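You operate a simulated robot arm through the tools that you are given. There is no shell and no other tool. Be economical: measure what you need, move in short steps, check, and stop when the job is done.

Carry out the task below with a simulated robot arm. There is one attempt and no reset: what you move stays moved.

Task
Turn the corner knob of the round-pan balance till the 200 g weight reads true on spot five.
Fine: tare with the plate on, store the true reading once and nest the weight in the corner box; the other weights stay. Other keys and knobs, the mouse and the wooden box on the rollers stay as they are. Set down upright: large weight with teal ring.

The check looks at the end state, three seconds after you hand in, the way a careful person would. Anything else that was tipped, shoved, dropped, spilled or broken makes it a failure.

Robot
A 7-joint arm with a two-finger gripper, on a carriage that runs on a rail from [-2.102, 0] to [0.278, 0] (x, y) and turns from -175 to 157 degrees about z. Base frame: it is fixed where the carriage stands at the start and does not move with it; the origin is on the floor, on the carriage's upright axis, x ahead of it, y to its left, z up. Lengths are in m, angles in degrees, forces in N, time in s.
Its first joint turns from -149.0 to 149.0 degrees. Places, roughly: black knob on control unit [1, -0.1, 0.8]; blue knob marked corner [1.1, -0.1, 0.9]; green slider on control unit [1, -0.1, 0.8]; key marked on on green-key balance [1, 0.2, 0.9]; key marked on on round-pan balance [1, -0.2, 0.9]; key marked print on green-key balance [1, 0.1, 0.9]; key marked ref on round-pan balance [1, -0.3, 0.9]; key marked store on round-pan balance [1, -0.3, 0.9]; key marked tare on green-key balance [1, 0.1, 0.9]; key marked tare on round-pan balance [1, -0.3, 0.9]; key marked zero on green-key balance [1, 0.2, 0.9]; key marked zero on round-pan balance [1, -0.2, 0.9]; latch of trim box [1.1, -0.9, 0.8]; left foot of green-key balance [1, 0.3, 0.8]; left foot of round-pan balance [1.2, -0.1, 0.9]; low balance with round pan [1.1, -0.3, 0.8]. Payload 2.45 kg.
The tool frame sits at the grasp point between the pads (the TCP): z along the fingers, y along the line on which they close. The tips reach 0.026 m beyond it. The gripper opens to 0.096 m. The gripper's body begins 0.069 m behind the TCP.
Orientation is told as [roll, pitch, yaw] about the base's x, y, z axes, in that order, counted from this pose: with the fingers straight down and closing along the base's y, the tool's x points along the base's -x, its y along +y and its z along -z.

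Tools
- The arm moves only by the tool move_arm. Its arguments are lists of equal length, an entry for each row: "slide": the shift along the base's x, y, z in units of 20 mm (1.0 is 20 mm), a list of three; "rot": the turn, a rotation vector about the base's x, y, z in units of 5 degrees (1.0 is 5 degrees), a list of three; "hand": the gripper command, from -1 (shut) to 1 (fully open), values between in proportion. In form: {"slide": [[x, y, z], ...], "rot": [[rx, ry, rz], ...], "hand": [hand, ...]}. A call has 1 to 20 rows; each row shifts and turns the commanded pose from where the row before left it. A call with a number of a shift or a turn outside -1 to 1 is refused whole. Each row takes 0.2 s and may step no farther than 0.05 m and 8.6 degrees from the row before; otherwise, or with a gripper value out of range, the whole call is refused. A pose out of reach is approached as far as the arm can. The call stops where the force on the tool passes 40 N (or 10 N more than at its start, if that is more) or the arm is blocked; 0.2 s more then pass. The fingers move at their own pace and stop on an object; they squeeze with about 44 N. The grip force told is the motor's: it shows also when the fingers shut on nothing. Time passes only in rows, and 0.2 s behind the last, so rows that do not move let the fingers close. The reply holds the time, the measured pose of the TCP, the force on the tool along the base axes, the opening and the grip force, in the units named above and with some noise, with the torque about the TCP (base axes, N m) and any sound that the robot's microphone picked up.
- Cameras (640 x 400 px; columns grow to the right, rows downward): "scene" is now at [0.0353, 0.1439, 1.5797]; the picture's right is [-0.31, -0.95, 0.00], its down [-0.61, 0.20, -0.77] and it looks along [0.73, -0.24, -0.64] (base axes); focal length 267 px, centre (320, 200). "wrist" rides on the gripper at [0.082, 0.003, -0.098] in the tool frame; the picture's right is [-0.04, 1.00, 0.00], its down [-0.73, -0.03, -0.68] and it looks along [-0.68, -0.03, 0.73] (tool axes); focal length 256 px, centre (320, 200). There is no depth. A picture from a camera that has moved, and an enlarged one, comes with that camera's place and axes in the base frame and with its lens.
- get_image(camera): a new picture of that camera. It takes no simulated time.
- raise_lower(by): slides the trunk up (or, below 0, down) by that many m; the arm and the scene camera ride with it, the base frame stays. It gives what a move gives, with no picture.
- drive_base(legs): drives the robot by 1 to 6 legs, each [ahead, left, turn to the left] in m, m and degrees, along the robot's own axes; the way and the turn of a leg run together, so that a leg with both is an arc; at most 1.5 m and 180 degrees a leg. The arm and the cameras ride along, it lands a little off, and it stops where it bumps. It keeps to its track: a leg is cut to what the track allows. It gives what a move gives.
- turn_head(pan, tilt): turns the head with the scene camera to pan (to the left, within 155 degrees either way) and tilt (down, from -29 to 69), counted from straight ahead of the robot. It gives what a move gives.
- close_up(camera, box): a new picture of the part [left, top, right, bottom] of that camera's present view, enlarged. It takes no simulated time.
- finish_job(): hands the job in; it is judged then, once.

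Work in short steps. Places have to be worked out from the pictures, the camera data and where the tool is seen: move nearer, look again, correct. Check each grasp and each placing, and mend what went wrong. You have 120 turns and 90 pictures in all, those below and enlarged ones among them. Open the gripper and draw the arm clear of the work before you hand the job in, unless the task says otherwise; then end with one line.

The tools are called after "Request:" as name(argument=value, ...) on one line, values as JSON. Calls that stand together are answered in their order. move_arm: Moves the arm, as the interface text tells. Its arguments: {"type":"object","properties":{"slide":{"type":"array"},"rot":{"type":"array"},"hand":{"type":"array"}},"required":["slide","rot","hand"]} The other tools are called the same way: raise_lower (by) slides the trunk up or down; drive_base (legs) drives the base; turn_head (pan, tilt) turns the head that bears the scene camera; get_image (camera) takes a picture; close_up (camera, box) takes an enlarged picture of a part of a camera's view; finish_job () hands the job in.

At the start:

```text
clock: 0.0
tool_pos: [0.569, -0.3352, 1.0857]
orientation: [-0.1, 0.1, 0.1]
wrist_force: [-0.5, -0.2, -0.5]
ft_torque: [-0.05, 0.01, -0.05]
width: 0.0958
grip_force: 0.2
trunk travel left (down, up): [-0.575, 0.135]
robot x, y, heading: [0.0015, 0.0002, 0.1]
head pan, tilt: [-18.0, 39.6]
```

scene: 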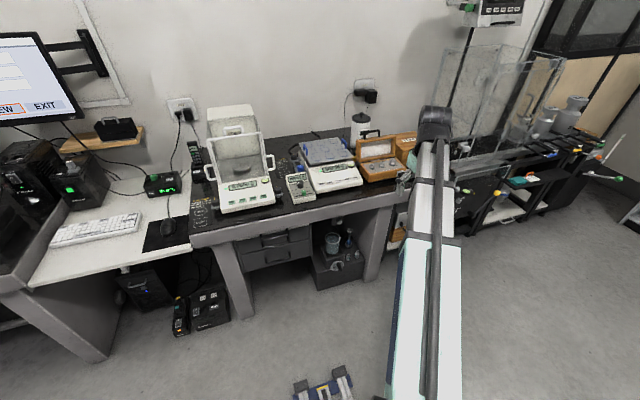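
wrist: 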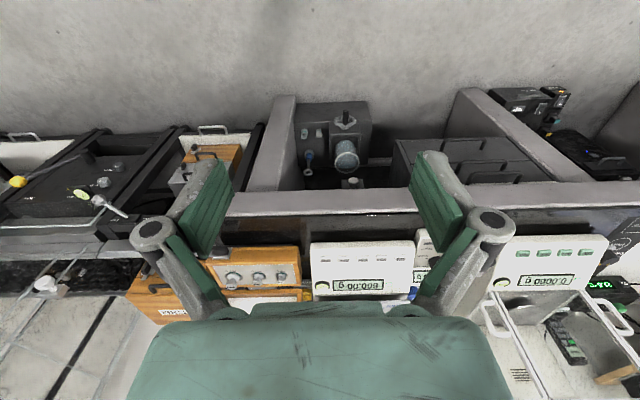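

The pictures show two balances, with the wooden weight boxes to the right of the round-pan one. I'll enlarge the balance area to read the labels and find the weights.

Request:
close_up(camera="scene", box=[280, 90, 440, 210])

Request:
close_up(camera="scene", box=[180, 90, 340, 210])

Request:
close_up(camera="wrist", box=[180, 220, 460, 400])

```text
3.33 times, centred on (360, 150) of scene
camera zoom: at [0.0353, 0.1439, 1.5797], right [-0.31, -0.95, 0.0], down [-0.61, 0.2, -0.77], along [0.73, -0.24, -0.64], focal length 891 px, centre (187, 367)
```

zoom: 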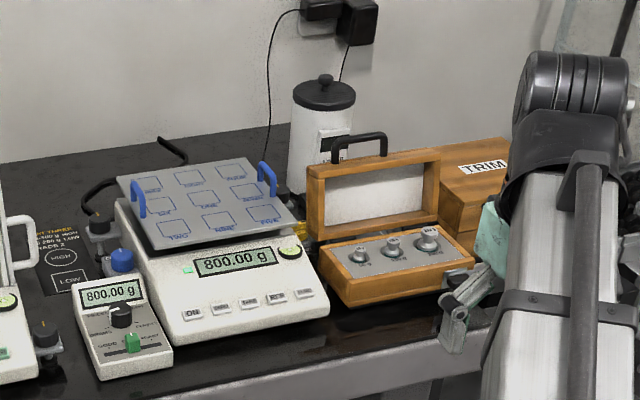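

```text
3.33 times, centred on (260, 150) of scene
camera zoom: at [0.0353, 0.1439, 1.5797], right [-0.31, -0.95, 0.0], down [-0.61, 0.2, -0.77], along [0.73, -0.24, -0.64], focal length 891 px, centre (520, 367)
```

zoom: 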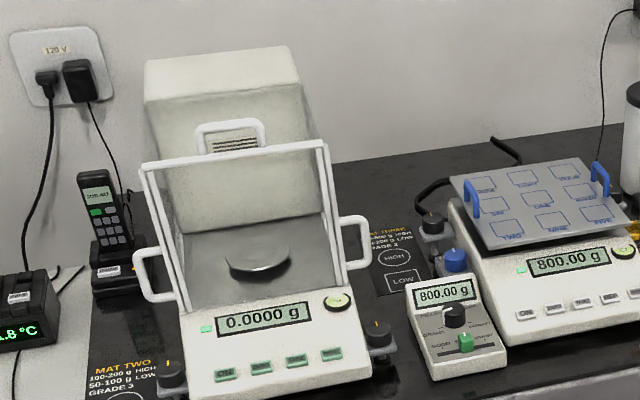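

```text
2.22 times, centred on (320, 310) of wrist
camera zoom: at [0.4873, -0.3311, 1.1833], right [0.04, 1.0, 0.0], down [0.73, -0.03, 0.68], along [0.68, -0.03, -0.73], focal length 569 px, centre (320, -44)
```

zoom: 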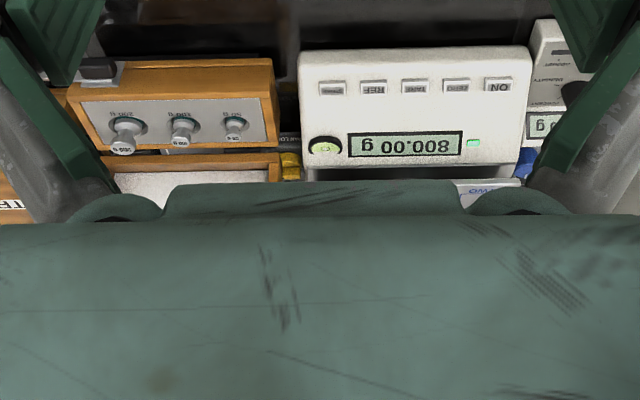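

Display reads 800.00 g with the numbered plate on. The open box holds three weights, and the 200 g one is near (0.97, -0.535). I drive forward so everything is within reach, then look again.

Request:
drive_base(legs=[[0.26, 0, 0]])

Request:
turn_head(pan=-25, tilt=45)

Request:
get_image(camera="scene")

Request:
get_image(camera="wrist")

```text
clock: 1.9
tool_pos: [0.8297, -0.3352, 1.0852]
orientation: [-0.1, -0.1, 0.0]
wrist_force: [-0.5, -0.7, 0.0]
ft_torque: [-0.01, 0.01, 0.02]
width: 0.0963
grip_force: 0.0
trunk travel left (down, up): [-0.575, 0.135]
robot x, y, heading: [0.2624, -0.0018, -0.1]
head pan, tilt: [-18.0, 39.6]
```

```text
clock: 2.5
tool_pos: [0.8285, -0.3338, 1.0847]
orientation: [0.0, -0.1, 0.1]
wrist_force: [0.3, -0.5, -0.3]
ft_torque: [-0.01, 0.03, 0.01]
width: 0.096
grip_force: 0.1
trunk travel left (down, up): [-0.575, 0.135]
robot x, y, heading: [0.261, -0.0007, -0.2]
head pan, tilt: [-25.0, 45.0]
```

```text
84 pictures are left
camera scene: at [0.2882, 0.1359, 1.5719], right [-0.42, -0.91, 0.0], down [-0.64, 0.3, -0.71], along [0.64, -0.3, -0.71], focal length 267 px, centre (320, 200)
```

scene: 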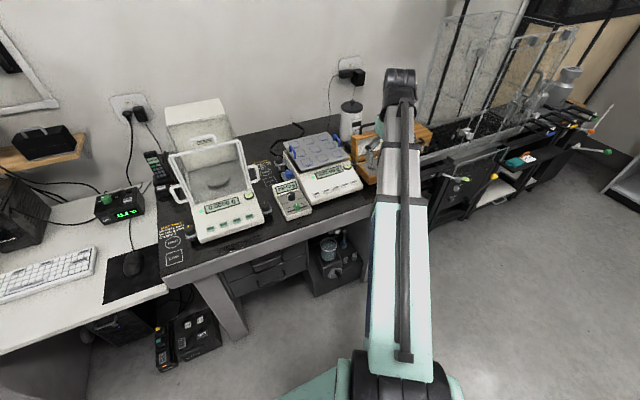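

```text
83 pictures are left
camera wrist: at [0.7483, -0.3303, 1.1833], right [0.04, 1.0, 0.0], down [0.73, -0.03, 0.68], along [0.68, -0.03, -0.73], focal length 256 px, centre (320, 200)
```

wrist: 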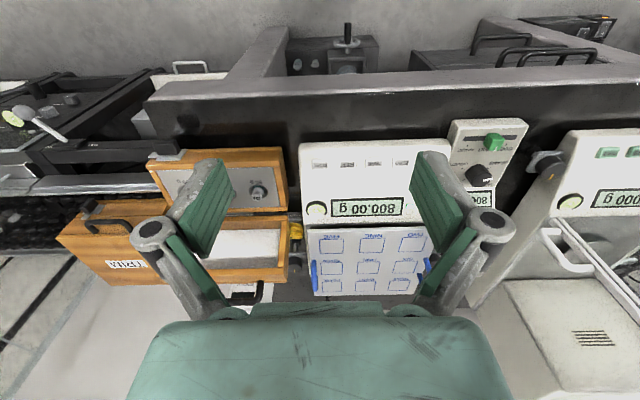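

Scene view is partly blocked by the arm, but the plate and keys are visible. I enlarge the plate, keys and open box.

Request:
close_up(camera="scene", box=[265, 125, 365, 215])

Request:
close_up(camera="wrist", box=[290, 120, 450, 310])

Request:
close_up(camera="wrist", box=[50, 130, 310, 310])

```text
4.44 times, centred on (315, 170) of scene
camera zoom: at [0.2882, 0.1359, 1.5719], right [-0.42, -0.91, 0.0], down [-0.64, 0.3, -0.71], along [0.64, -0.3, -0.71], focal length 1188 px, centre (342, 333)
```

zoom: 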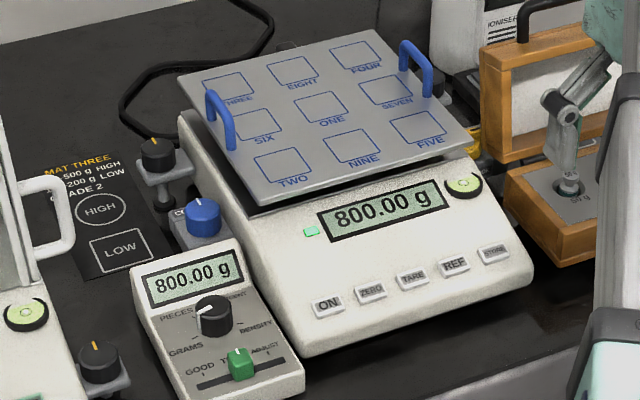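

```text
2.11 times, centred on (370, 215) of wrist
camera zoom: at [0.7483, -0.3303, 1.1833], right [0.04, 1.0, 0.0], down [0.73, -0.03, 0.68], along [0.68, -0.03, -0.73], focal length 539 px, centre (215, 168)
```

zoom: 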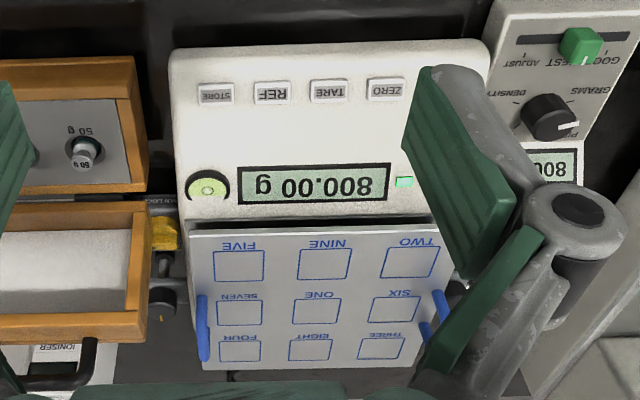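

```text
2.22 times, centred on (180, 220) of wrist
camera zoom: at [0.7483, -0.3303, 1.1833], right [0.04, 1.0, 0.0], down [0.73, -0.03, 0.68], along [0.68, -0.03, -0.73], focal length 569 px, centre (631, 156)
```

zoom: 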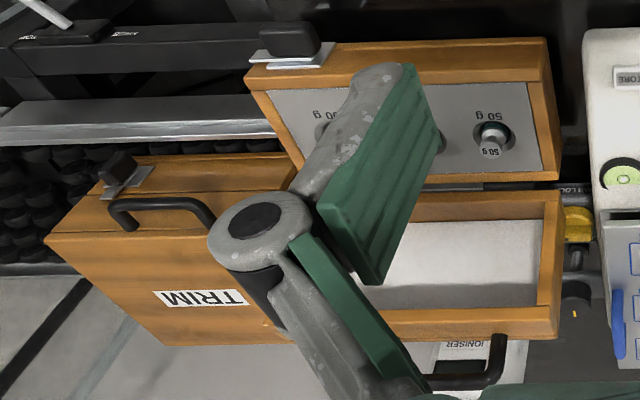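

Spot FIVE is the plate's front-right square; keys left to right are ON, ZERO, TARE, REF, STORE. I shift the hand to look at the open box from the front.

Request:
move_arm(slide=[[-0.4, -1, 0], [-0.4, -1, 0], [-0.4, -1, 0], [-0.4, -1, 0], [-0.4, -1, 0], [-0.4, -1, 0], [-0.4, -1, 0], [-0.4, -1, 0], [-0.4, -1, 0], [-0.4, -1, 0]], rot=[[0, 0, 0], [0, 0, 0], [0, 0, 0], [0, 0, 0], [0, 0, 0], [0, 0, 0], [0, 0, 0], [0, 0, 0], [0, 0, 0], [0, 0, 0]], hand=[1, 1, 1, 1, 1, 1, 1, 1, 1, 1])

Request:
close_up(camera="wrist", box=[220, 100, 440, 310])

Request:
get_image(camera="scene")

```text
clock: 4.8
tool_pos: [0.7487, -0.534, 1.0856]
orientation: [-0.1, 0.0, 0.1]
wrist_force: [0.4, 0.1, 0.1]
ft_torque: [0.02, 0.01, -0.01]
width: 0.0959
grip_force: 0.1
trunk travel left (down, up): [-0.575, 0.135]
robot x, y, heading: [0.2625, 0.0018, 0.3]
head pan, tilt: [-25.0, 45.0]
```

```text
1.90 times, centred on (330, 205) of wrist
camera zoom: at [0.6685, -0.5305, 1.1837], right [0.04, 1.0, 0.0], down [0.73, -0.03, 0.68], along [0.68, -0.03, -0.73], focal length 488 px, centre (301, 190)
```

zoom: 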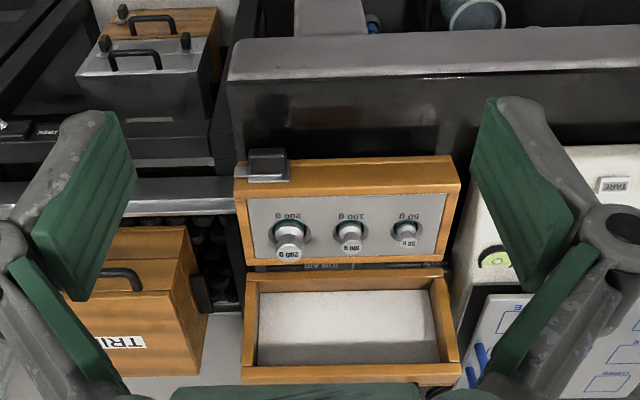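

```text
78 pictures are left
camera scene: at [0.2881, 0.1359, 1.5719], right [-0.42, -0.91, 0.0], down [-0.64, 0.3, -0.71], along [0.64, -0.3, -0.71], focal length 267 px, centre (320, 200)
```

scene: 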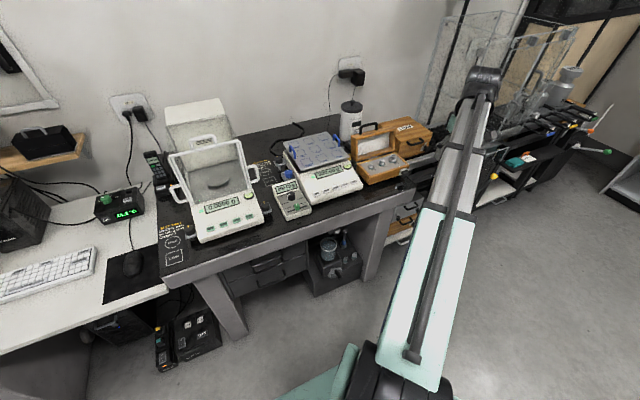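

Now the box is unobstructed from the head. I enlarge it to read its label and the weights.

Request:
close_up(camera="scene", box=[340, 110, 440, 190])

Request:
close_up(camera="wrist", box=[295, 190, 395, 250])

Request:
close_up(camera="scene", box=[265, 145, 345, 215])

```text
5.00 times, centred on (390, 150) of scene
camera zoom: at [0.2881, 0.1359, 1.5719], right [-0.42, -0.91, 0.0], down [-0.64, 0.3, -0.71], along [0.64, -0.3, -0.71], focal length 1337 px, centre (-30, 450)
```

zoom: 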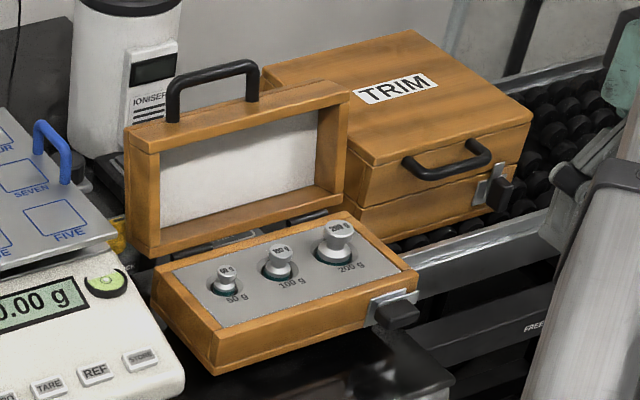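

```text
6.40 times, centred on (345, 220) of wrist
camera zoom: at [0.6685, -0.5305, 1.1837], right [0.04, 1.0, 0.0], down [0.73, -0.03, 0.68], along [0.68, -0.03, -0.73], focal length 1638 px, centre (160, 72)
```

zoom: 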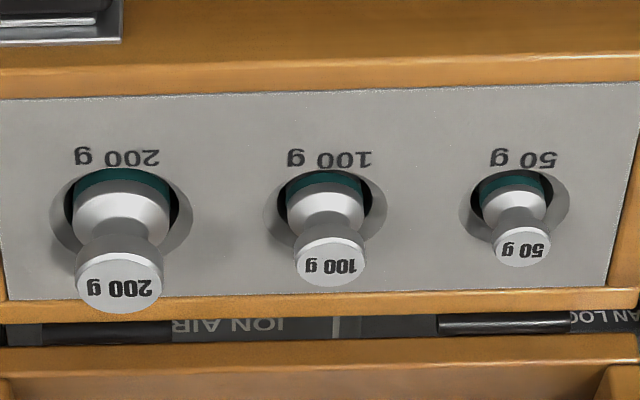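

```text
5.71 times, centred on (305, 180) of scene
camera zoom: at [0.2881, 0.1359, 1.5719], right [-0.42, -0.91, 0.0], down [-0.64, 0.3, -0.71], along [0.64, -0.3, -0.71], focal length 1528 px, centre (406, 314)
```

zoom: 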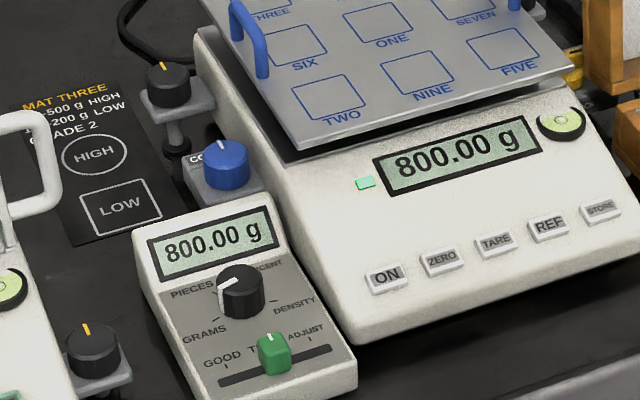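

The open box holds three teal-ringed weights; 200 g is the large one. Triangulating, TARE is at about (0.978, -0.256, 0.853). I shut the fingers and go above it.

Request:
move_arm(slide=[[0.818, 0.993, 0], [0.818, 0.993, 0], [0.818, 0.993, 0], [0.818, 0.993, 0], [0.818, 0.993, 0], [0.818, 0.993, 0], [0.818, 0.993, 0], [0.818, 0.993, 0], [0.818, 0.993, 0], [0.818, 0.993, 0], [0.818, 0.993, 0], [0.818, 0.993, 0], [0.818, 0.993, -0.8], [0.818, 0.993, -1], [0, 0, -1], [0, 0, -1], [0, 0, -1], [0, 0, -1]], rot=[[0, 0, 0], [0, 0, 0], [0, 0, 0], [0, 0, 0], [0, 0, 0], [0, 0, 0], [0, 0, 0], [0, 0, 0], [0, 0, 0], [0, 0, 0], [0, 0, 0], [0, 0, 0], [0, 0, 0], [0, 0, 0], [0, 0, 0], [0, 0, 0], [0, 0, 0], [0, 0, 0]], hand=[-1, -1, -1, -1, -1, -1, -1, -1, -1, -1, -1, -1, -1, -1, -1, -1, -1, -1])

Request:
get_image(camera="wrist")

Request:
close_up(camera="scene", box=[265, 105, 395, 215])

```text
clock: 8.6
tool_pos: [0.9792, -0.255, 0.97]
orientation: [0.0, 0.0, 0.1]
wrist_force: [0.6, 0.6, -1.1]
ft_torque: [-0.02, 0.04, 0.0]
width: 0.0
grip_force: 28.5
trunk travel left (down, up): [-0.575, 0.135]
robot x, y, heading: [0.2637, -0.0027, 0.2]
head pan, tilt: [-25.0, 45.0]
```

```text
74 pictures are left
camera wrist: at [0.898, -0.2514, 1.0674], right [0.04, 1.0, 0.0], down [0.73, -0.03, 0.68], along [0.68, -0.03, -0.73], focal length 256 px, centre (320, 200)
```

wrist: 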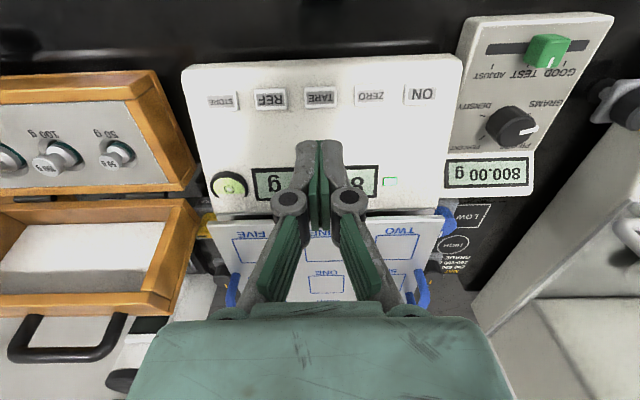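

```text
3.64 times, centred on (330, 160) of scene
camera zoom: at [0.2881, 0.1359, 1.5719], right [-0.42, -0.91, 0.0], down [-0.64, 0.3, -0.71], along [0.64, -0.3, -0.71], focal length 972 px, centre (284, 346)
```

zoom: 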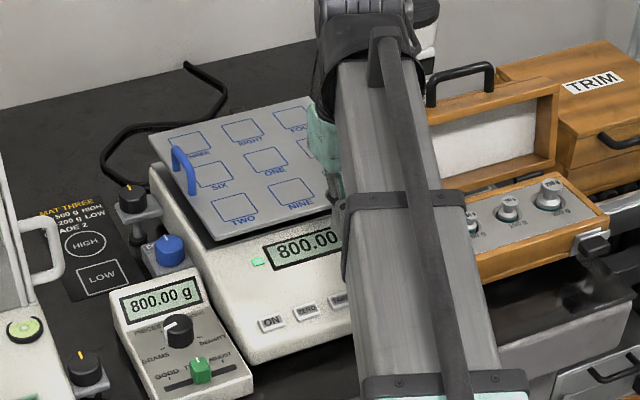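

TARE sits straight below the tips by this picture too (0.98, -0.255). I go down, with small steps near contact, and back up.

Request:
move_arm(slide=[[0, 0, -1], [0, 0, -1], [0, 0, -1], [0, 0, -0.7], [0, 0, -0.2], [0, 0, -0.2], [0, 0, -0.2], [0, 0, -0.1], [0, 0, -0.1]], rot=[[0, 0, 0], [0, 0, 0], [0, 0, 0], [0, 0, 0], [0, 0, 0], [0, 0, 0], [0, 0, 0], [0, 0, 0], [0, 0, 0]], hand=[-1, -1, -1, -1, -1, -1, -1, -1, -1])

Request:
close_up(camera="scene", box=[265, 125, 365, 215])

```text
clock: 10.6
tool_pos: [0.9794, -0.2555, 0.8795]
orientation: [0.0, 0.0, 0.1]
wrist_force: [0.5, -0.6, 1.8]
ft_torque: [0.04, -0.05, -0.02]
width: 0.0058
grip_force: 28.9
trunk travel left (down, up): [-0.575, 0.135]
robot x, y, heading: [0.2582, 0.0009, 0.0]
head pan, tilt: [-25.0, 45.0]
```

```text
4.44 times, centred on (315, 170) of scene
camera zoom: at [0.2881, 0.1359, 1.5719], right [-0.42, -0.91, 0.0], down [-0.64, 0.3, -0.71], along [0.64, -0.3, -0.71], focal length 1188 px, centre (342, 333)
```

zoom: 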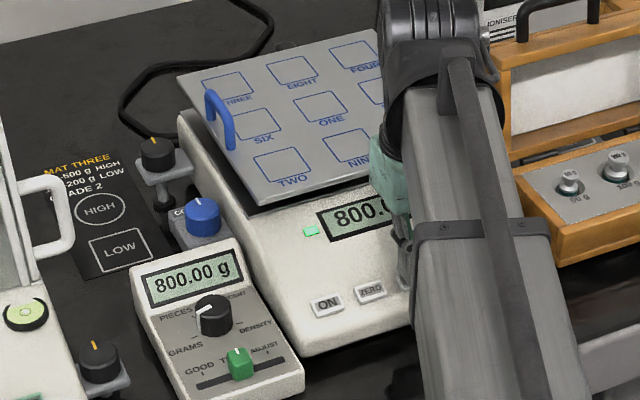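

A small upward force (1.8 N) marks first contact at about tip height 0.853. I press a few mm further in fine steps.

Request:
move_arm(slide=[[0, 0, -0.1], [0, 0, -0.1], [0, 0, 0]], rot=[[0, 0, 0], [0, 0, 0], [0, 0, 0]], hand=[-1, -1, -1])

Request:
close_up(camera="scene", box=[285, 145, 365, 215])

Request:
get_image(camera="wrist")

```text
clock: 11.3
tool_pos: [0.9783, -0.2544, 0.8763]
orientation: [-0.1, -0.1, 0.2]
wrist_force: [4.0, 0.3, 8.0]
ft_torque: [0.01, -0.15, -0.01]
width: 0.0061
grip_force: 28.8
trunk travel left (down, up): [-0.575, 0.135]
robot x, y, heading: [0.2614, -0.0004, 0.1]
head pan, tilt: [-25.0, 45.0]
heard: click
```

```text
5.71 times, centred on (325, 180) of scene
camera zoom: at [0.2877, 0.1362, 1.5719], right [-0.42, -0.91, 0.0], down [-0.64, 0.3, -0.71], along [0.64, -0.3, -0.71], focal length 1528 px, centre (291, 314)
```

zoom: 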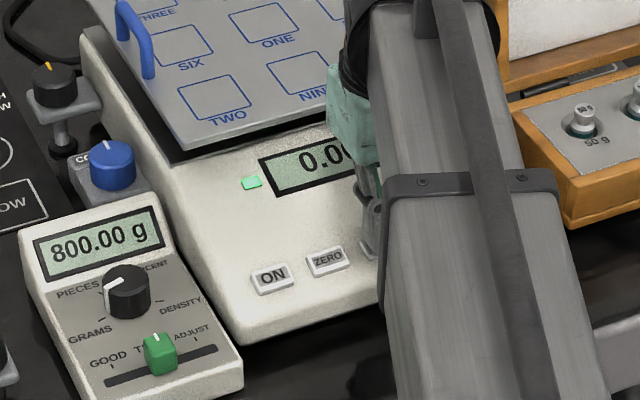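

```text
70 pictures are left
camera wrist: at [0.898, -0.2517, 0.9739], right [0.04, 1.0, 0.0], down [0.73, -0.03, 0.68], along [0.68, -0.03, -0.73], focal length 256 px, centre (320, 200)
```

wrist: 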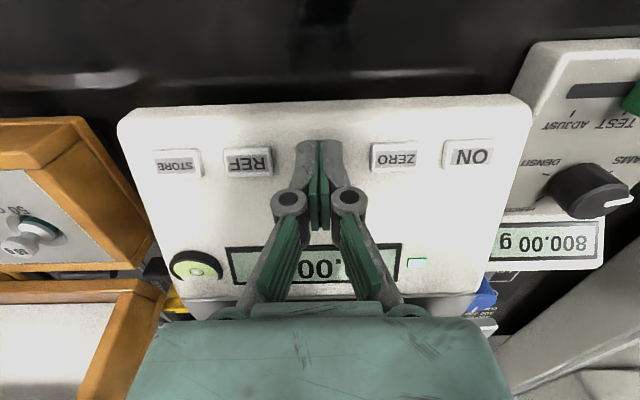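

TARE clicked and the display shows 0.00 g. The 200 g weight's top triangulates to (1.013, -0.557, 0.892), with the panel at about z 0.868. I raise up, cross over, and look from above it with the fingers half open.

Request:
move_arm(slide=[[0, 0, 1], [0, 0, 1], [0, 0, 1], [0, 0, 1], [0, -0.9, 1], [0, -1, 1], [0, -1, 1], [0, -1, 1], [0, -1, 0], [0, -1, 0], [0, -1, 0], [0, -1, 0], [0, -1, 0], [0, -1, 0], [0, -1, 0], [0, -1, 0], [0, -1, 0], [0.3, -1, 0], [0.5, -1, -1], [0.5, -0.2, -1]], rot=[[0, 0, 0], [0, 0, 0], [0, 0, 0], [0, 0, 0], [0, 0, 0], [0, 0, 0], [0, 0, 0], [0, 0, 0], [0, 0, 0], [0, 0, 0], [0, 0, 0], [0, 0, 0], [0, 0, 0], [0, 0, 0], [0, 0, 0], [0, 0, 0], [0, 0, 0], [0, 0, 0], [0, 0, 0], [0, 0, 0]], hand=[-1, -1, -1, -1, -1, -1, -1, -0.1, -0.1, -0.1, -0.1, -0.1, -0.1, -0.1, -0.1, -0.1, -0.1, -0.1, -0.1, -0.1])

Request:
get_image(camera="wrist")

Request:
close_up(camera="scene", box=[265, 105, 425, 215])

```text
clock: 15.6
tool_pos: [1.0043, -0.558, 0.9969]
orientation: [0.0, 0.1, 0.1]
wrist_force: [-0.6, -0.1, -0.9]
ft_torque: [-0.01, 0.03, -0.01]
width: 0.0432
grip_force: 0.1
trunk travel left (down, up): [-0.575, 0.135]
robot x, y, heading: [0.2629, 0.0007, 0.1]
head pan, tilt: [-25.0, 45.0]
```

```text
69 pictures are left
camera wrist: at [0.9241, -0.5537, 1.094], right [0.04, 1.0, 0.0], down [0.73, -0.03, 0.68], along [0.68, -0.03, -0.73], focal length 256 px, centre (320, 200)
```

wrist: 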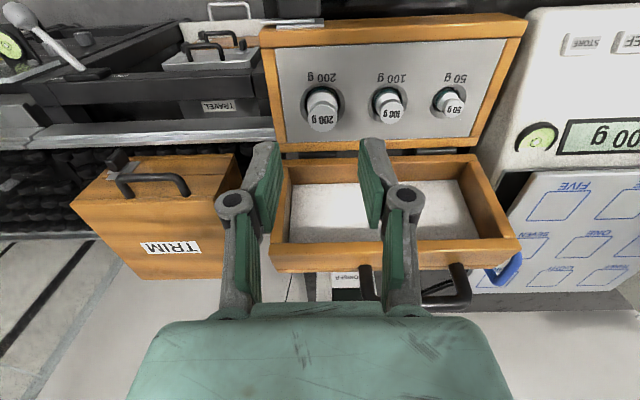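

```text
3.64 times, centred on (345, 160) of scene
camera zoom: at [0.2882, 0.1357, 1.5719], right [-0.42, -0.91, 0.0], down [-0.64, 0.3, -0.71], along [0.64, -0.3, -0.71], focal length 972 px, centre (229, 346)
```

zoom: 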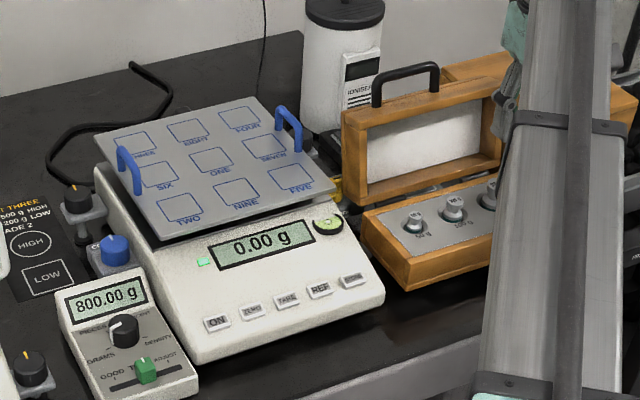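

The weight's top refines to (1.019, -0.556). I centre over it and go down so the tips stop just above the panel, still open.

Request:
move_arm(slide=[[0.7, 0.1, 0], [0, 0, -1], [0, 0, -1], [0, 0, -1], [0, 0, -0.5]], rot=[[0, 0, 0], [0, 0, 0], [0, 0, 0], [0, 0, 0], [0, 0, 0]], hand=[-0.1, -0.1, -0.1, -0.1, -0.1])

Request:
get_image(camera="wrist")

```text
clock: 16.8
tool_pos: [1.0175, -0.5552, 0.9262]
orientation: [0.0, 0.1, 0.1]
wrist_force: [-0.6, -0.3, -0.1]
ft_torque: [0.01, -0.03, 0.0]
width: 0.0433
grip_force: 0.0
trunk travel left (down, up): [-0.575, 0.135]
robot x, y, heading: [0.2613, -0.0032, 0.2]
head pan, tilt: [-25.0, 45.0]
```

```text
67 pictures are left
camera wrist: at [0.9376, -0.5519, 1.0231], right [0.04, 1.0, 0.0], down [0.73, -0.03, 0.68], along [0.68, -0.03, -0.73], focal length 256 px, centre (320, 200)
```

wrist: 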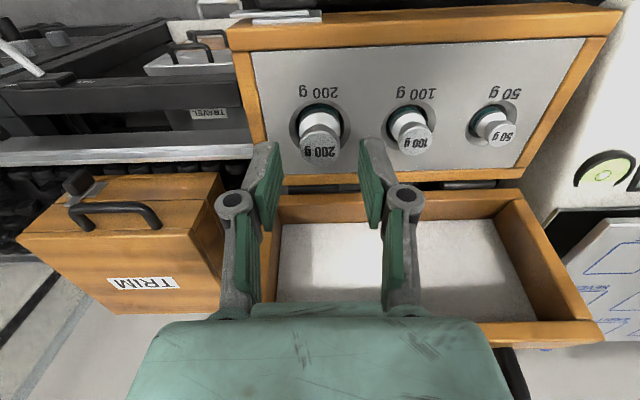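

Alignment agrees (weight at x 1.021, y -0.5555). I lower to 0.900 and close gently on the knob.

Request:
move_arm(slide=[[0.15, 0, -0.5], [0, 0, -0.5], [0, 0, -0.3], [0, 0, 0], [0, 0, 0], [0, 0, 0]], rot=[[0, 0, 0], [0, 0, 0], [0, 0, 0], [0, 0, 0], [0, 0, 0], [0, 0, 0]], hand=[-0.1, -0.1, -0.1, -1, -1, -1])

Request:
get_image(camera="wrist")

```text
clock: 18.1
tool_pos: [1.0219, -0.5561, 0.9004]
orientation: [-0.1, 0.0, 0.1]
wrist_force: [0.2, -0.4, 0.6]
ft_torque: [0.01, 0.02, 0.04]
width: 0.024
grip_force: 44.3
trunk travel left (down, up): [-0.575, 0.135]
robot x, y, heading: [0.262, 0.0037, 0.2]
head pan, tilt: [-25.0, 45.0]
```

```text
66 pictures are left
camera wrist: at [0.9409, -0.5519, 0.9975], right [0.04, 1.0, 0.0], down [0.73, -0.03, 0.68], along [0.68, -0.03, -0.73], focal length 256 px, centre (320, 200)
```

wrist: 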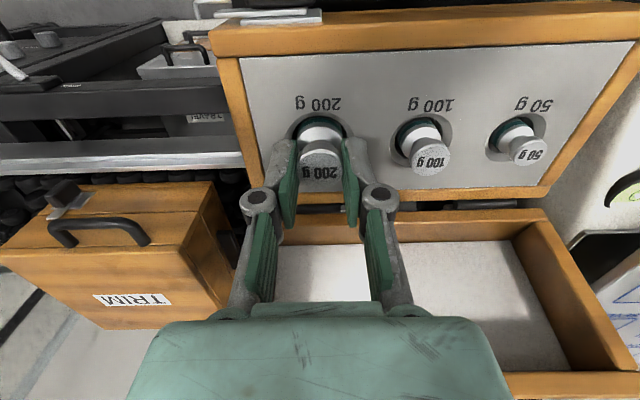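

The knob is held at 0.024 m; nesting pose is TCP (1.021, -0.556, 0.900). I lift straight up and check how the weight hangs.

Request:
move_arm(slide=[[0, 0, 0.3], [0, 0, 0.5], [0, 0, 1], [0, 0, 1], [0, 0, 1], [0, 0, 1], [0, 0, 0.5]], rot=[[0, 0, 0], [0, 0, 0], [0, 0, 0], [0, 0, 0], [0, 0, 0], [0, 0, 0], [0, 0, 0]], hand=[-1, -1, -1, -1, -1, -1, -1])

Request:
get_image(camera="wrist")

Request:
close_up(camera="scene", box=[265, 105, 425, 215])

```text
clock: 19.8
tool_pos: [1.0215, -0.5549, 1.0044]
orientation: [0.0, -0.1, 0.2]
wrist_force: [-0.6, 0.7, -1.9]
ft_torque: [0.04, 0.02, 0.01]
width: 0.0235
grip_force: 44.0
trunk travel left (down, up): [-0.575, 0.135]
robot x, y, heading: [0.2601, -0.0013, -0.1]
head pan, tilt: [-25.0, 45.0]
```

```text
65 pictures are left
camera wrist: at [0.9407, -0.5517, 1.1029], right [0.04, 1.0, 0.0], down [0.73, -0.03, 0.68], along [0.68, -0.03, -0.73], focal length 256 px, centre (320, 200)
```

wrist: 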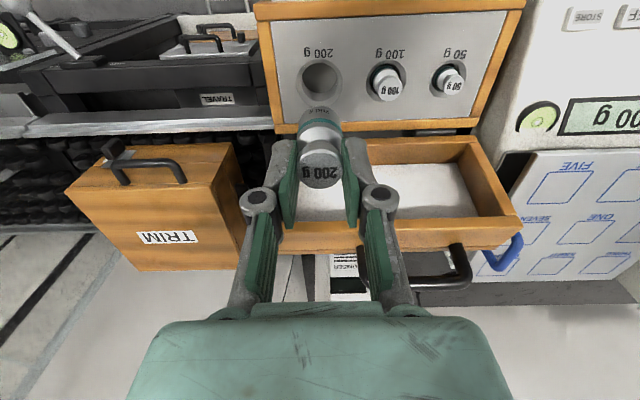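

```text
3.64 times, centred on (345, 160) of scene
camera zoom: at [0.2883, 0.1358, 1.5718], right [-0.42, -0.91, 0.0], down [-0.64, 0.3, -0.71], along [0.64, -0.3, -0.71], focal length 972 px, centre (229, 346)
```

zoom: 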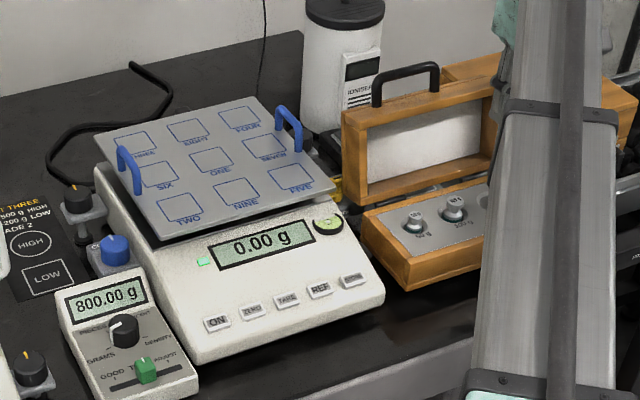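

The weight hangs straight. Spot FIVE triangulates to (1.107, -0.327, 0.914). I lift a bit more, go along y clear of the lid, then over the plate.

Request:
move_arm(slide=[[0, 0, 1], [0, 0, 1], [0, 0, 1], [0, 1, 0], [0, 1, 0], [0, 1, 0], [0, 1, 0], [0, 1, 0], [0, 1, 0], [0, 1, 0], [0, 1, 0], [0, 1, 0], [0, 1, 0], [0.86, 0.28, 0], [0.86, 0.28, 0], [0.86, 0.28, 0], [0.86, 0.28, 0], [0.86, 0.28, 0]], rot=[[0, 0, 0], [0, 0, 0], [0, 0, 0], [0, 0, 0], [0, 0, 0], [0, 0, 0], [0, 0, 0], [0, 0, 0], [0, 0, 0], [0, 0, 0], [0, 0, 0], [0, 0, 0], [0, 0, 0], [0, 0, 0], [0, 0, 0], [0, 0, 0], [0, 0, 0], [0, 0, 0]], hand=[-1, -1, -1, -1, -1, -1, -1, -1, -1, -1, -1, -1, -1, -1, -1, -1, -1, -1])

Request:
get_image(camera="wrist")

Request:
close_up(camera="scene", box=[265, 105, 425, 215])

```text
clock: 23.6
tool_pos: [1.1075, -0.3267, 1.0646]
orientation: [0.1, -0.1, 0.2]
wrist_force: [-0.3, -0.6, -2.2]
ft_torque: [0.0, -0.04, 0.0]
width: 0.0237
grip_force: 43.9
trunk travel left (down, up): [-0.575, 0.135]
robot x, y, heading: [0.2608, -0.0013, -0.0]
head pan, tilt: [-25.0, 45.0]
```

```text
63 pictures are left
camera wrist: at [1.0272, -0.3237, 1.1628], right [0.04, 1.0, 0.0], down [0.73, -0.03, 0.68], along [0.68, -0.03, -0.73], focal length 256 px, centre (320, 200)
```

wrist: 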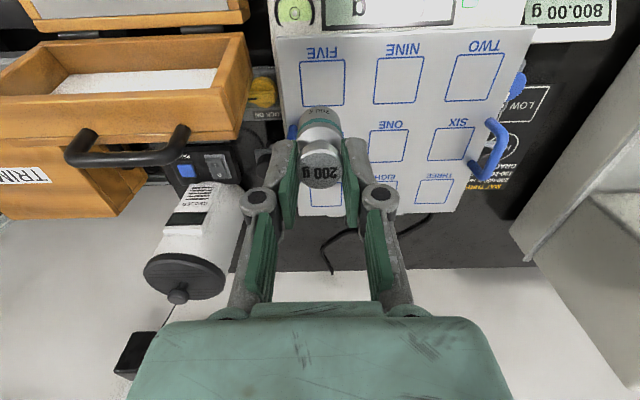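

```text
3.64 times, centred on (345, 160) of scene
camera zoom: at [0.2885, 0.1357, 1.5719], right [-0.42, -0.91, 0.0], down [-0.64, 0.3, -0.71], along [0.64, -0.3, -0.71], focal length 972 px, centre (229, 346)
```

zoom: 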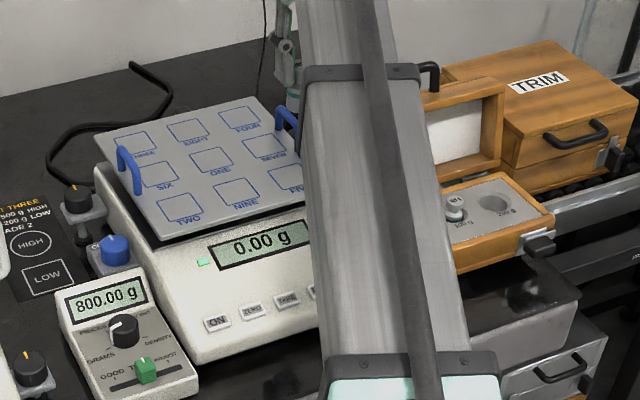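

Spot FIVE confirms at (1.109, -0.326), right beneath. I zoom on the held weight to find its bottom.

Request:
close_up(camera="wrist", box=[270, 40, 370, 200])

```text
2.50 times, centred on (320, 120) of wrist
camera zoom: at [1.0272, -0.3237, 1.1628], right [0.04, 1.0, 0.0], down [0.73, -0.03, 0.68], along [0.68, -0.03, -0.73], focal length 640 px, centre (320, 400)
```

zoom: 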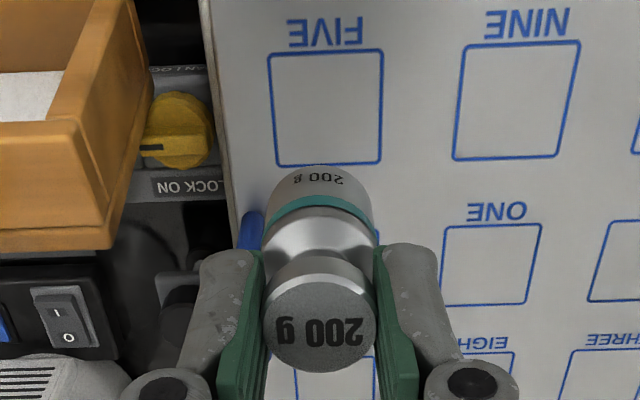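

The weight's bottom is about 0.059 below the TCP, so contact should come near TCP 0.973. I lower towards it.

Request:
move_arm(slide=[[0, 0, -1], [0, 0, -1], [0, 0, -1], [0, 0, -1], [0, 0, -0.3], [0, 0, -0.1]], rot=[[0, 0, 0], [0, 0, 0], [0, 0, 0], [0, 0, 0], [0, 0, 0], [0, 0, 0]], hand=[-1, -1, -1, -1, -1, -1])

Request:
close_up(camera="scene", box=[265, 125, 365, 215])

Request:
get_image(camera="wrist")

```text
clock: 24.9
tool_pos: [1.1082, -0.3265, 0.9778]
orientation: [0.0, 0.0, 0.1]
wrist_force: [0.8, -0.2, -2.2]
ft_torque: [-0.04, 0.03, 0.0]
width: 0.0236
grip_force: 44.1
trunk travel left (down, up): [-0.575, 0.135]
robot x, y, heading: [0.2575, -0.0015, 0.2]
head pan, tilt: [-25.0, 45.0]
```

```text
4.44 times, centred on (315, 170) of scene
camera zoom: at [0.2884, 0.1358, 1.5719], right [-0.42, -0.91, 0.0], down [-0.64, 0.3, -0.71], along [0.64, -0.3, -0.71], focal length 1188 px, centre (342, 333)
```

zoom: 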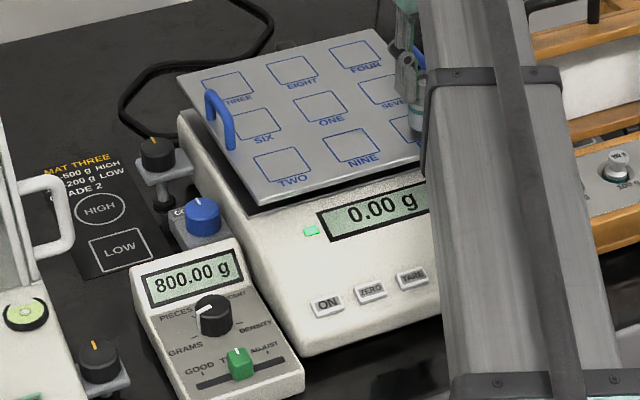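

```text
59 pictures are left
camera wrist: at [1.0273, -0.3236, 1.0751], right [0.04, 1.0, 0.0], down [0.73, -0.03, 0.68], along [0.68, -0.03, -0.73], focal length 256 px, centre (320, 200)
```

wrist: 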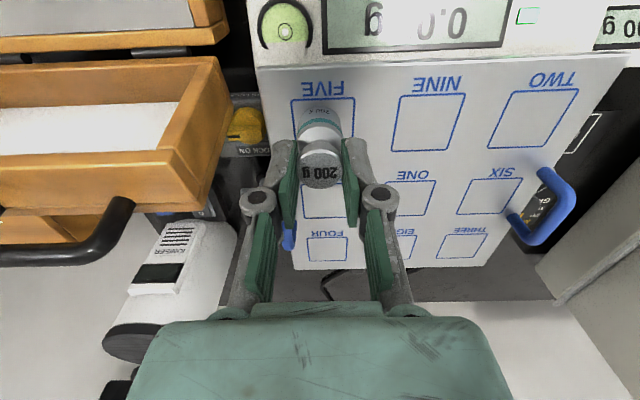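

Still 0.00 and centred in FIVE. I go down in 1 mm steps.

Request:
move_arm(slide=[[0, 0.05, -0.05], [0, 0, -0.05], [0, 0, -0.05], [0, 0, -0.05]], rot=[[0, 0, 0], [0, 0, 0], [0, 0, 0], [0, 0, 0]], hand=[-1, -1, -1, -1])

Request:
close_up(camera="wrist", box=[230, 0, 530, 190])

```text
clock: 25.9
tool_pos: [1.1078, -0.3278, 0.9734]
orientation: [0.0, 0.0, 0.0]
wrist_force: [0.1, 0.0, -2.1]
ft_torque: [-0.01, 0.0, 0.01]
width: 0.0236
grip_force: 44.1
trunk travel left (down, up): [-0.575, 0.135]
robot x, y, heading: [0.2649, 0.0003, -0.0]
head pan, tilt: [-25.0, 45.0]
```

```text
2.11 times, centred on (380, 95) of wrist
camera zoom: at [1.0272, -0.3228, 1.0712], right [0.04, 1.0, 0.0], down [0.73, -0.03, 0.68], along [0.68, -0.03, -0.73], focal length 539 px, centre (194, 421)
```

zoom: 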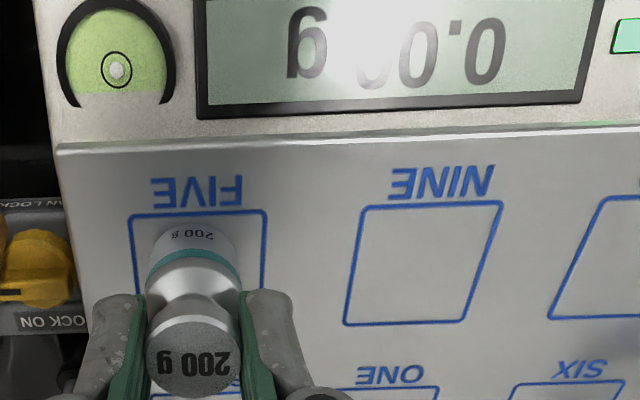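

The weight is over the square's centre, with only mm left. I continue in 1 mm steps.

Request:
move_arm(slide=[[0.05, 0, -0.05], [0, 0, -0.05], [0, 0, -0.05], [0, 0, -0.05]], rot=[[0, 0, 0], [0, 0, 0], [0, 0, 0], [0, 0, 0]], hand=[-1, -1, -1, -1])

Request:
close_up(camera="wrist", box=[230, 0, 530, 190])

```text
clock: 26.9
tool_pos: [1.109, -0.3265, 0.9701]
orientation: [0.0, 0.0, 0.1]
wrist_force: [0.9, -0.4, 2.7]
ft_torque: [-0.02, -0.08, -0.03]
width: 0.0238
grip_force: 44.2
trunk travel left (down, up): [-0.575, 0.135]
robot x, y, heading: [0.2606, 0.0, 0.3]
head pan, tilt: [-25.0, 45.0]
```

```text
2.11 times, centred on (380, 95) of wrist
camera zoom: at [1.028, -0.3227, 1.0679], right [0.04, 1.0, 0.0], down [0.73, -0.03, 0.68], along [0.68, -0.03, -0.73], focal length 539 px, centre (194, 421)
```

zoom: 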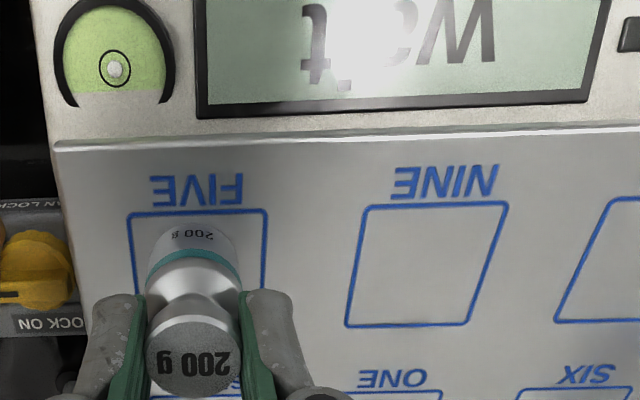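

Contact (force reversed, display says "Wait"). I open to release the knob and rise straight up.

Request:
move_arm(slide=[[0, 0, 0], [0, 0, 0], [0, 0, 0.5], [0, 0, 1], [0, 0, 1], [0, 0, 1], [0, 0, 1], [0, 0, 1], [-0.5, 0.3, 0.5]], rot=[[0, 0, 0], [0, 0, 0], [0, 0, 0], [0, 0, 0], [0, 0, 0], [0, 0, 0], [0, 0, 0], [0, 0, 0], [0, 0, 0]], hand=[-0.1, -0.1, -0.1, -0.1, -0.1, -0.1, -0.1, -0.1, -0.1])

Request:
close_up(camera="scene", box=[265, 125, 365, 215])

Request:
get_image(camera="wrist")

```text
clock: 28.9
tool_pos: [1.0976, -0.3191, 1.0894]
orientation: [0.0, 0.0, 0.1]
wrist_force: [1.1, -1.0, 0.1]
ft_torque: [0.04, 0.01, 0.02]
width: 0.0431
grip_force: 0.0
trunk travel left (down, up): [-0.575, 0.135]
robot x, y, heading: [0.2567, 0.0002, 0.2]
head pan, tilt: [-25.0, 45.0]
```

```text
4.44 times, centred on (315, 170) of scene
camera zoom: at [0.288, 0.1359, 1.5719], right [-0.42, -0.91, 0.0], down [-0.64, 0.3, -0.71], along [0.64, -0.3, -0.71], focal length 1188 px, centre (342, 333)
```

zoom: 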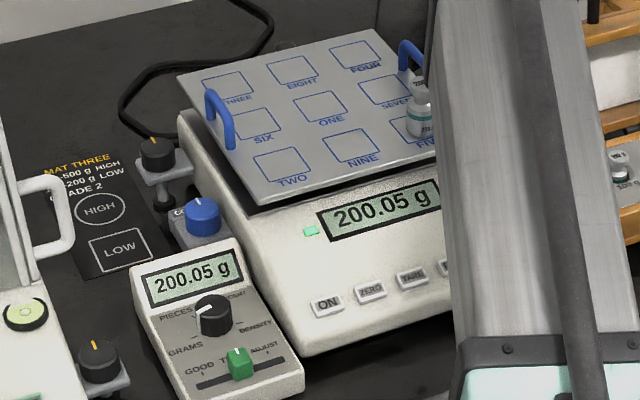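

```text
55 pictures are left
camera wrist: at [1.0174, -0.3162, 1.1876], right [0.04, 1.0, 0.0], down [0.73, -0.03, 0.68], along [0.68, -0.03, -0.73], focal length 256 px, centre (320, 200)
```

wrist: 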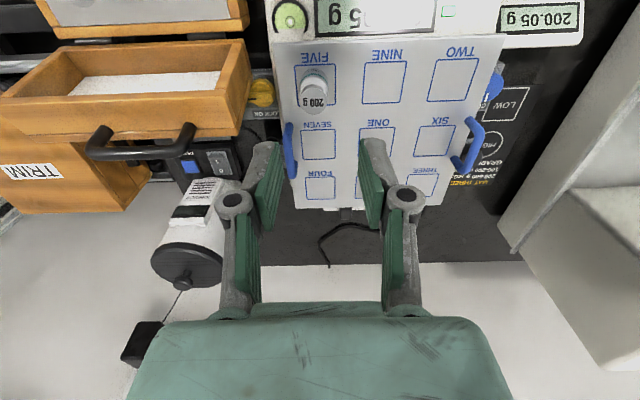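

Stable at 200.05 g, so the corner needs -0.05 g. The knob is near (1.133, -0.115, 0.865); I move the hand in front of it for a better look at it and its neighbours.

Request:
move_arm(slide=[[-0.4, 1, 0.3], [-0.4, 1, 0.3], [-0.4, 1, 0], [-0.4, 1, 0], [-0.4, 1, 0], [-0.4, 1, 0], [-0.4, 1, 0], [-0.4, 1, 0], [-0.2, 1, 0], [0, 1, 0]], rot=[[0, 0, 0], [0, 0, 0], [0, 0, 0], [0, 0, 0], [0, 0, 0], [0, 0, 0], [0, 0, 0], [0, 0, 0], [0, 0, 0], [0, 0, 0]], hand=[-0.1, -0.1, -0.1, -0.1, -0.1, -0.1, -0.1, -0.1, -0.1, -0.1])

Request:
get_image(camera="wrist")

Request:
close_up(camera="wrist", box=[230, 80, 430, 240])

```text
clock: 31.1
tool_pos: [1.0298, -0.1195, 1.1032]
orientation: [-0.1, 0.0, 0.1]
wrist_force: [-0.2, 0.4, 0.4]
ft_torque: [-0.02, 0.0, 0.03]
width: 0.0432
grip_force: 0.0
trunk travel left (down, up): [-0.575, 0.135]
robot x, y, heading: [0.2641, 0.0019, 0.0]
head pan, tilt: [-25.0, 45.0]
```

```text
54 pictures are left
camera wrist: at [0.9491, -0.1165, 1.1996], right [0.04, 1.0, 0.0], down [0.73, -0.03, 0.68], along [0.68, -0.03, -0.73], focal length 256 px, centre (320, 200)
```

wrist: 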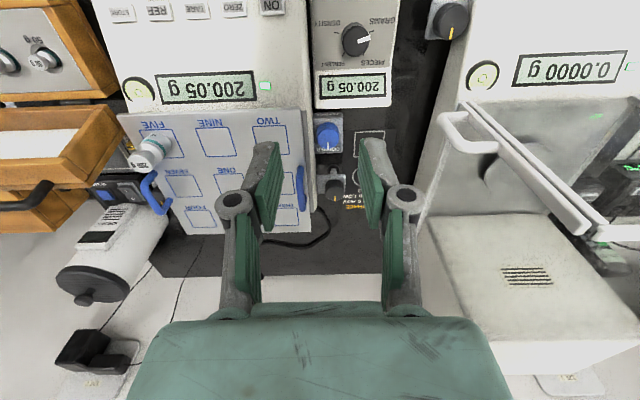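

```text
2.50 times, centred on (330, 160) of wrist
camera zoom: at [0.9491, -0.1165, 1.1996], right [0.04, 1.0, 0.0], down [0.73, -0.03, 0.68], along [0.68, -0.03, -0.73], focal length 640 px, centre (295, 300)
```

zoom: 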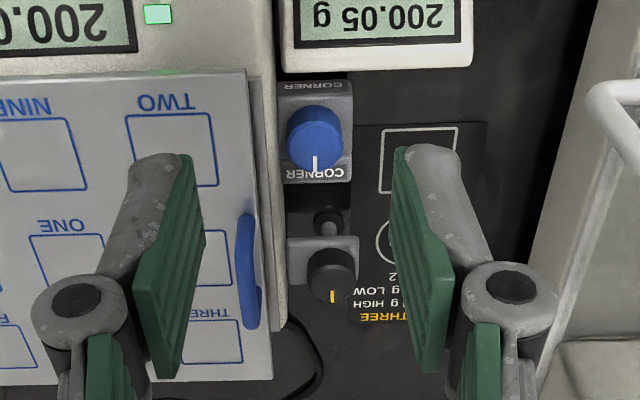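

The knob (about 32 mm wide, pointer to the back) is at about (1.13, -0.113), top z about 0.87, with the plate edge and handle only 25 mm to its right. I need the fingers to close along x, so I yaw the hand 90 degrees up here, with the camera over the plate.

Request:
move_arm(slide=[[0, 0, 0], [0, 0, 0], [0, 0, 0], [0, 0, 0], [0, 0, 0], [0, 0, 0], [0, 0, 0], [0, 0, 0], [0, 0, 0], [0, 0, 0], [0, 0, 0], [0, 0, 0], [0, 0, 0], [0, 0, 0], [0, 0, 0], [0, 0, 0], [0, 0, 0], [0, 0, 0]], rot=[[0, 0, 1], [0, 0, 1], [0, 0, 1], [0, 0, 1], [0, 0, 1], [0, 0, 1], [0, 0, 1], [0, 0, 1], [0, 0, 1], [0, 0, 1], [0, 0, 1], [0, 0, 1], [0, 0, 1], [0, 0, 1], [0, 0, 1], [0, 0, 1], [0, 0, 1], [0, 0, 1]], hand=[-0.1, -0.1, -0.1, -0.1, -0.1, -0.1, -0.1, -0.1, -0.1, -0.1, -0.1, -0.1, -0.1, -0.1, -0.1, -0.1, -0.1, -0.1])

Request:
get_image(camera="scene")

```text
clock: 35.0
tool_pos: [1.0314, -0.1201, 1.1009]
orientation: [0.1, 0.0, 90.1]
wrist_force: [0.3, 0.2, 0.3]
ft_torque: [-0.01, 0.01, -0.01]
width: 0.0435
grip_force: 0.0
trunk travel left (down, up): [-0.575, 0.135]
robot x, y, heading: [0.2606, -0.0009, 0.1]
head pan, tilt: [-25.0, 45.0]
```

```text
52 pictures are left
camera scene: at [0.2881, 0.1359, 1.5719], right [-0.42, -0.91, 0.0], down [-0.64, 0.3, -0.71], along [0.64, -0.3, -0.71], focal length 267 px, centre (320, 200)
```

scene: 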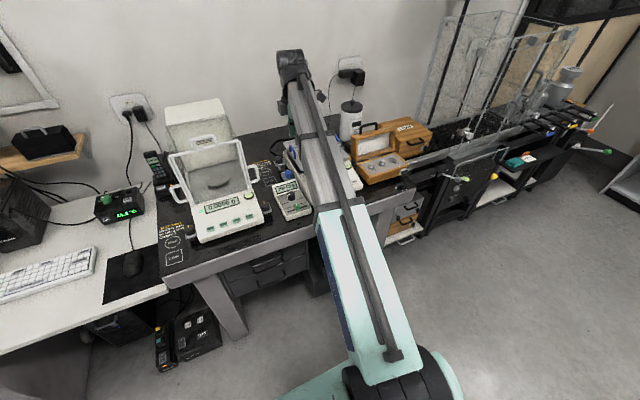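

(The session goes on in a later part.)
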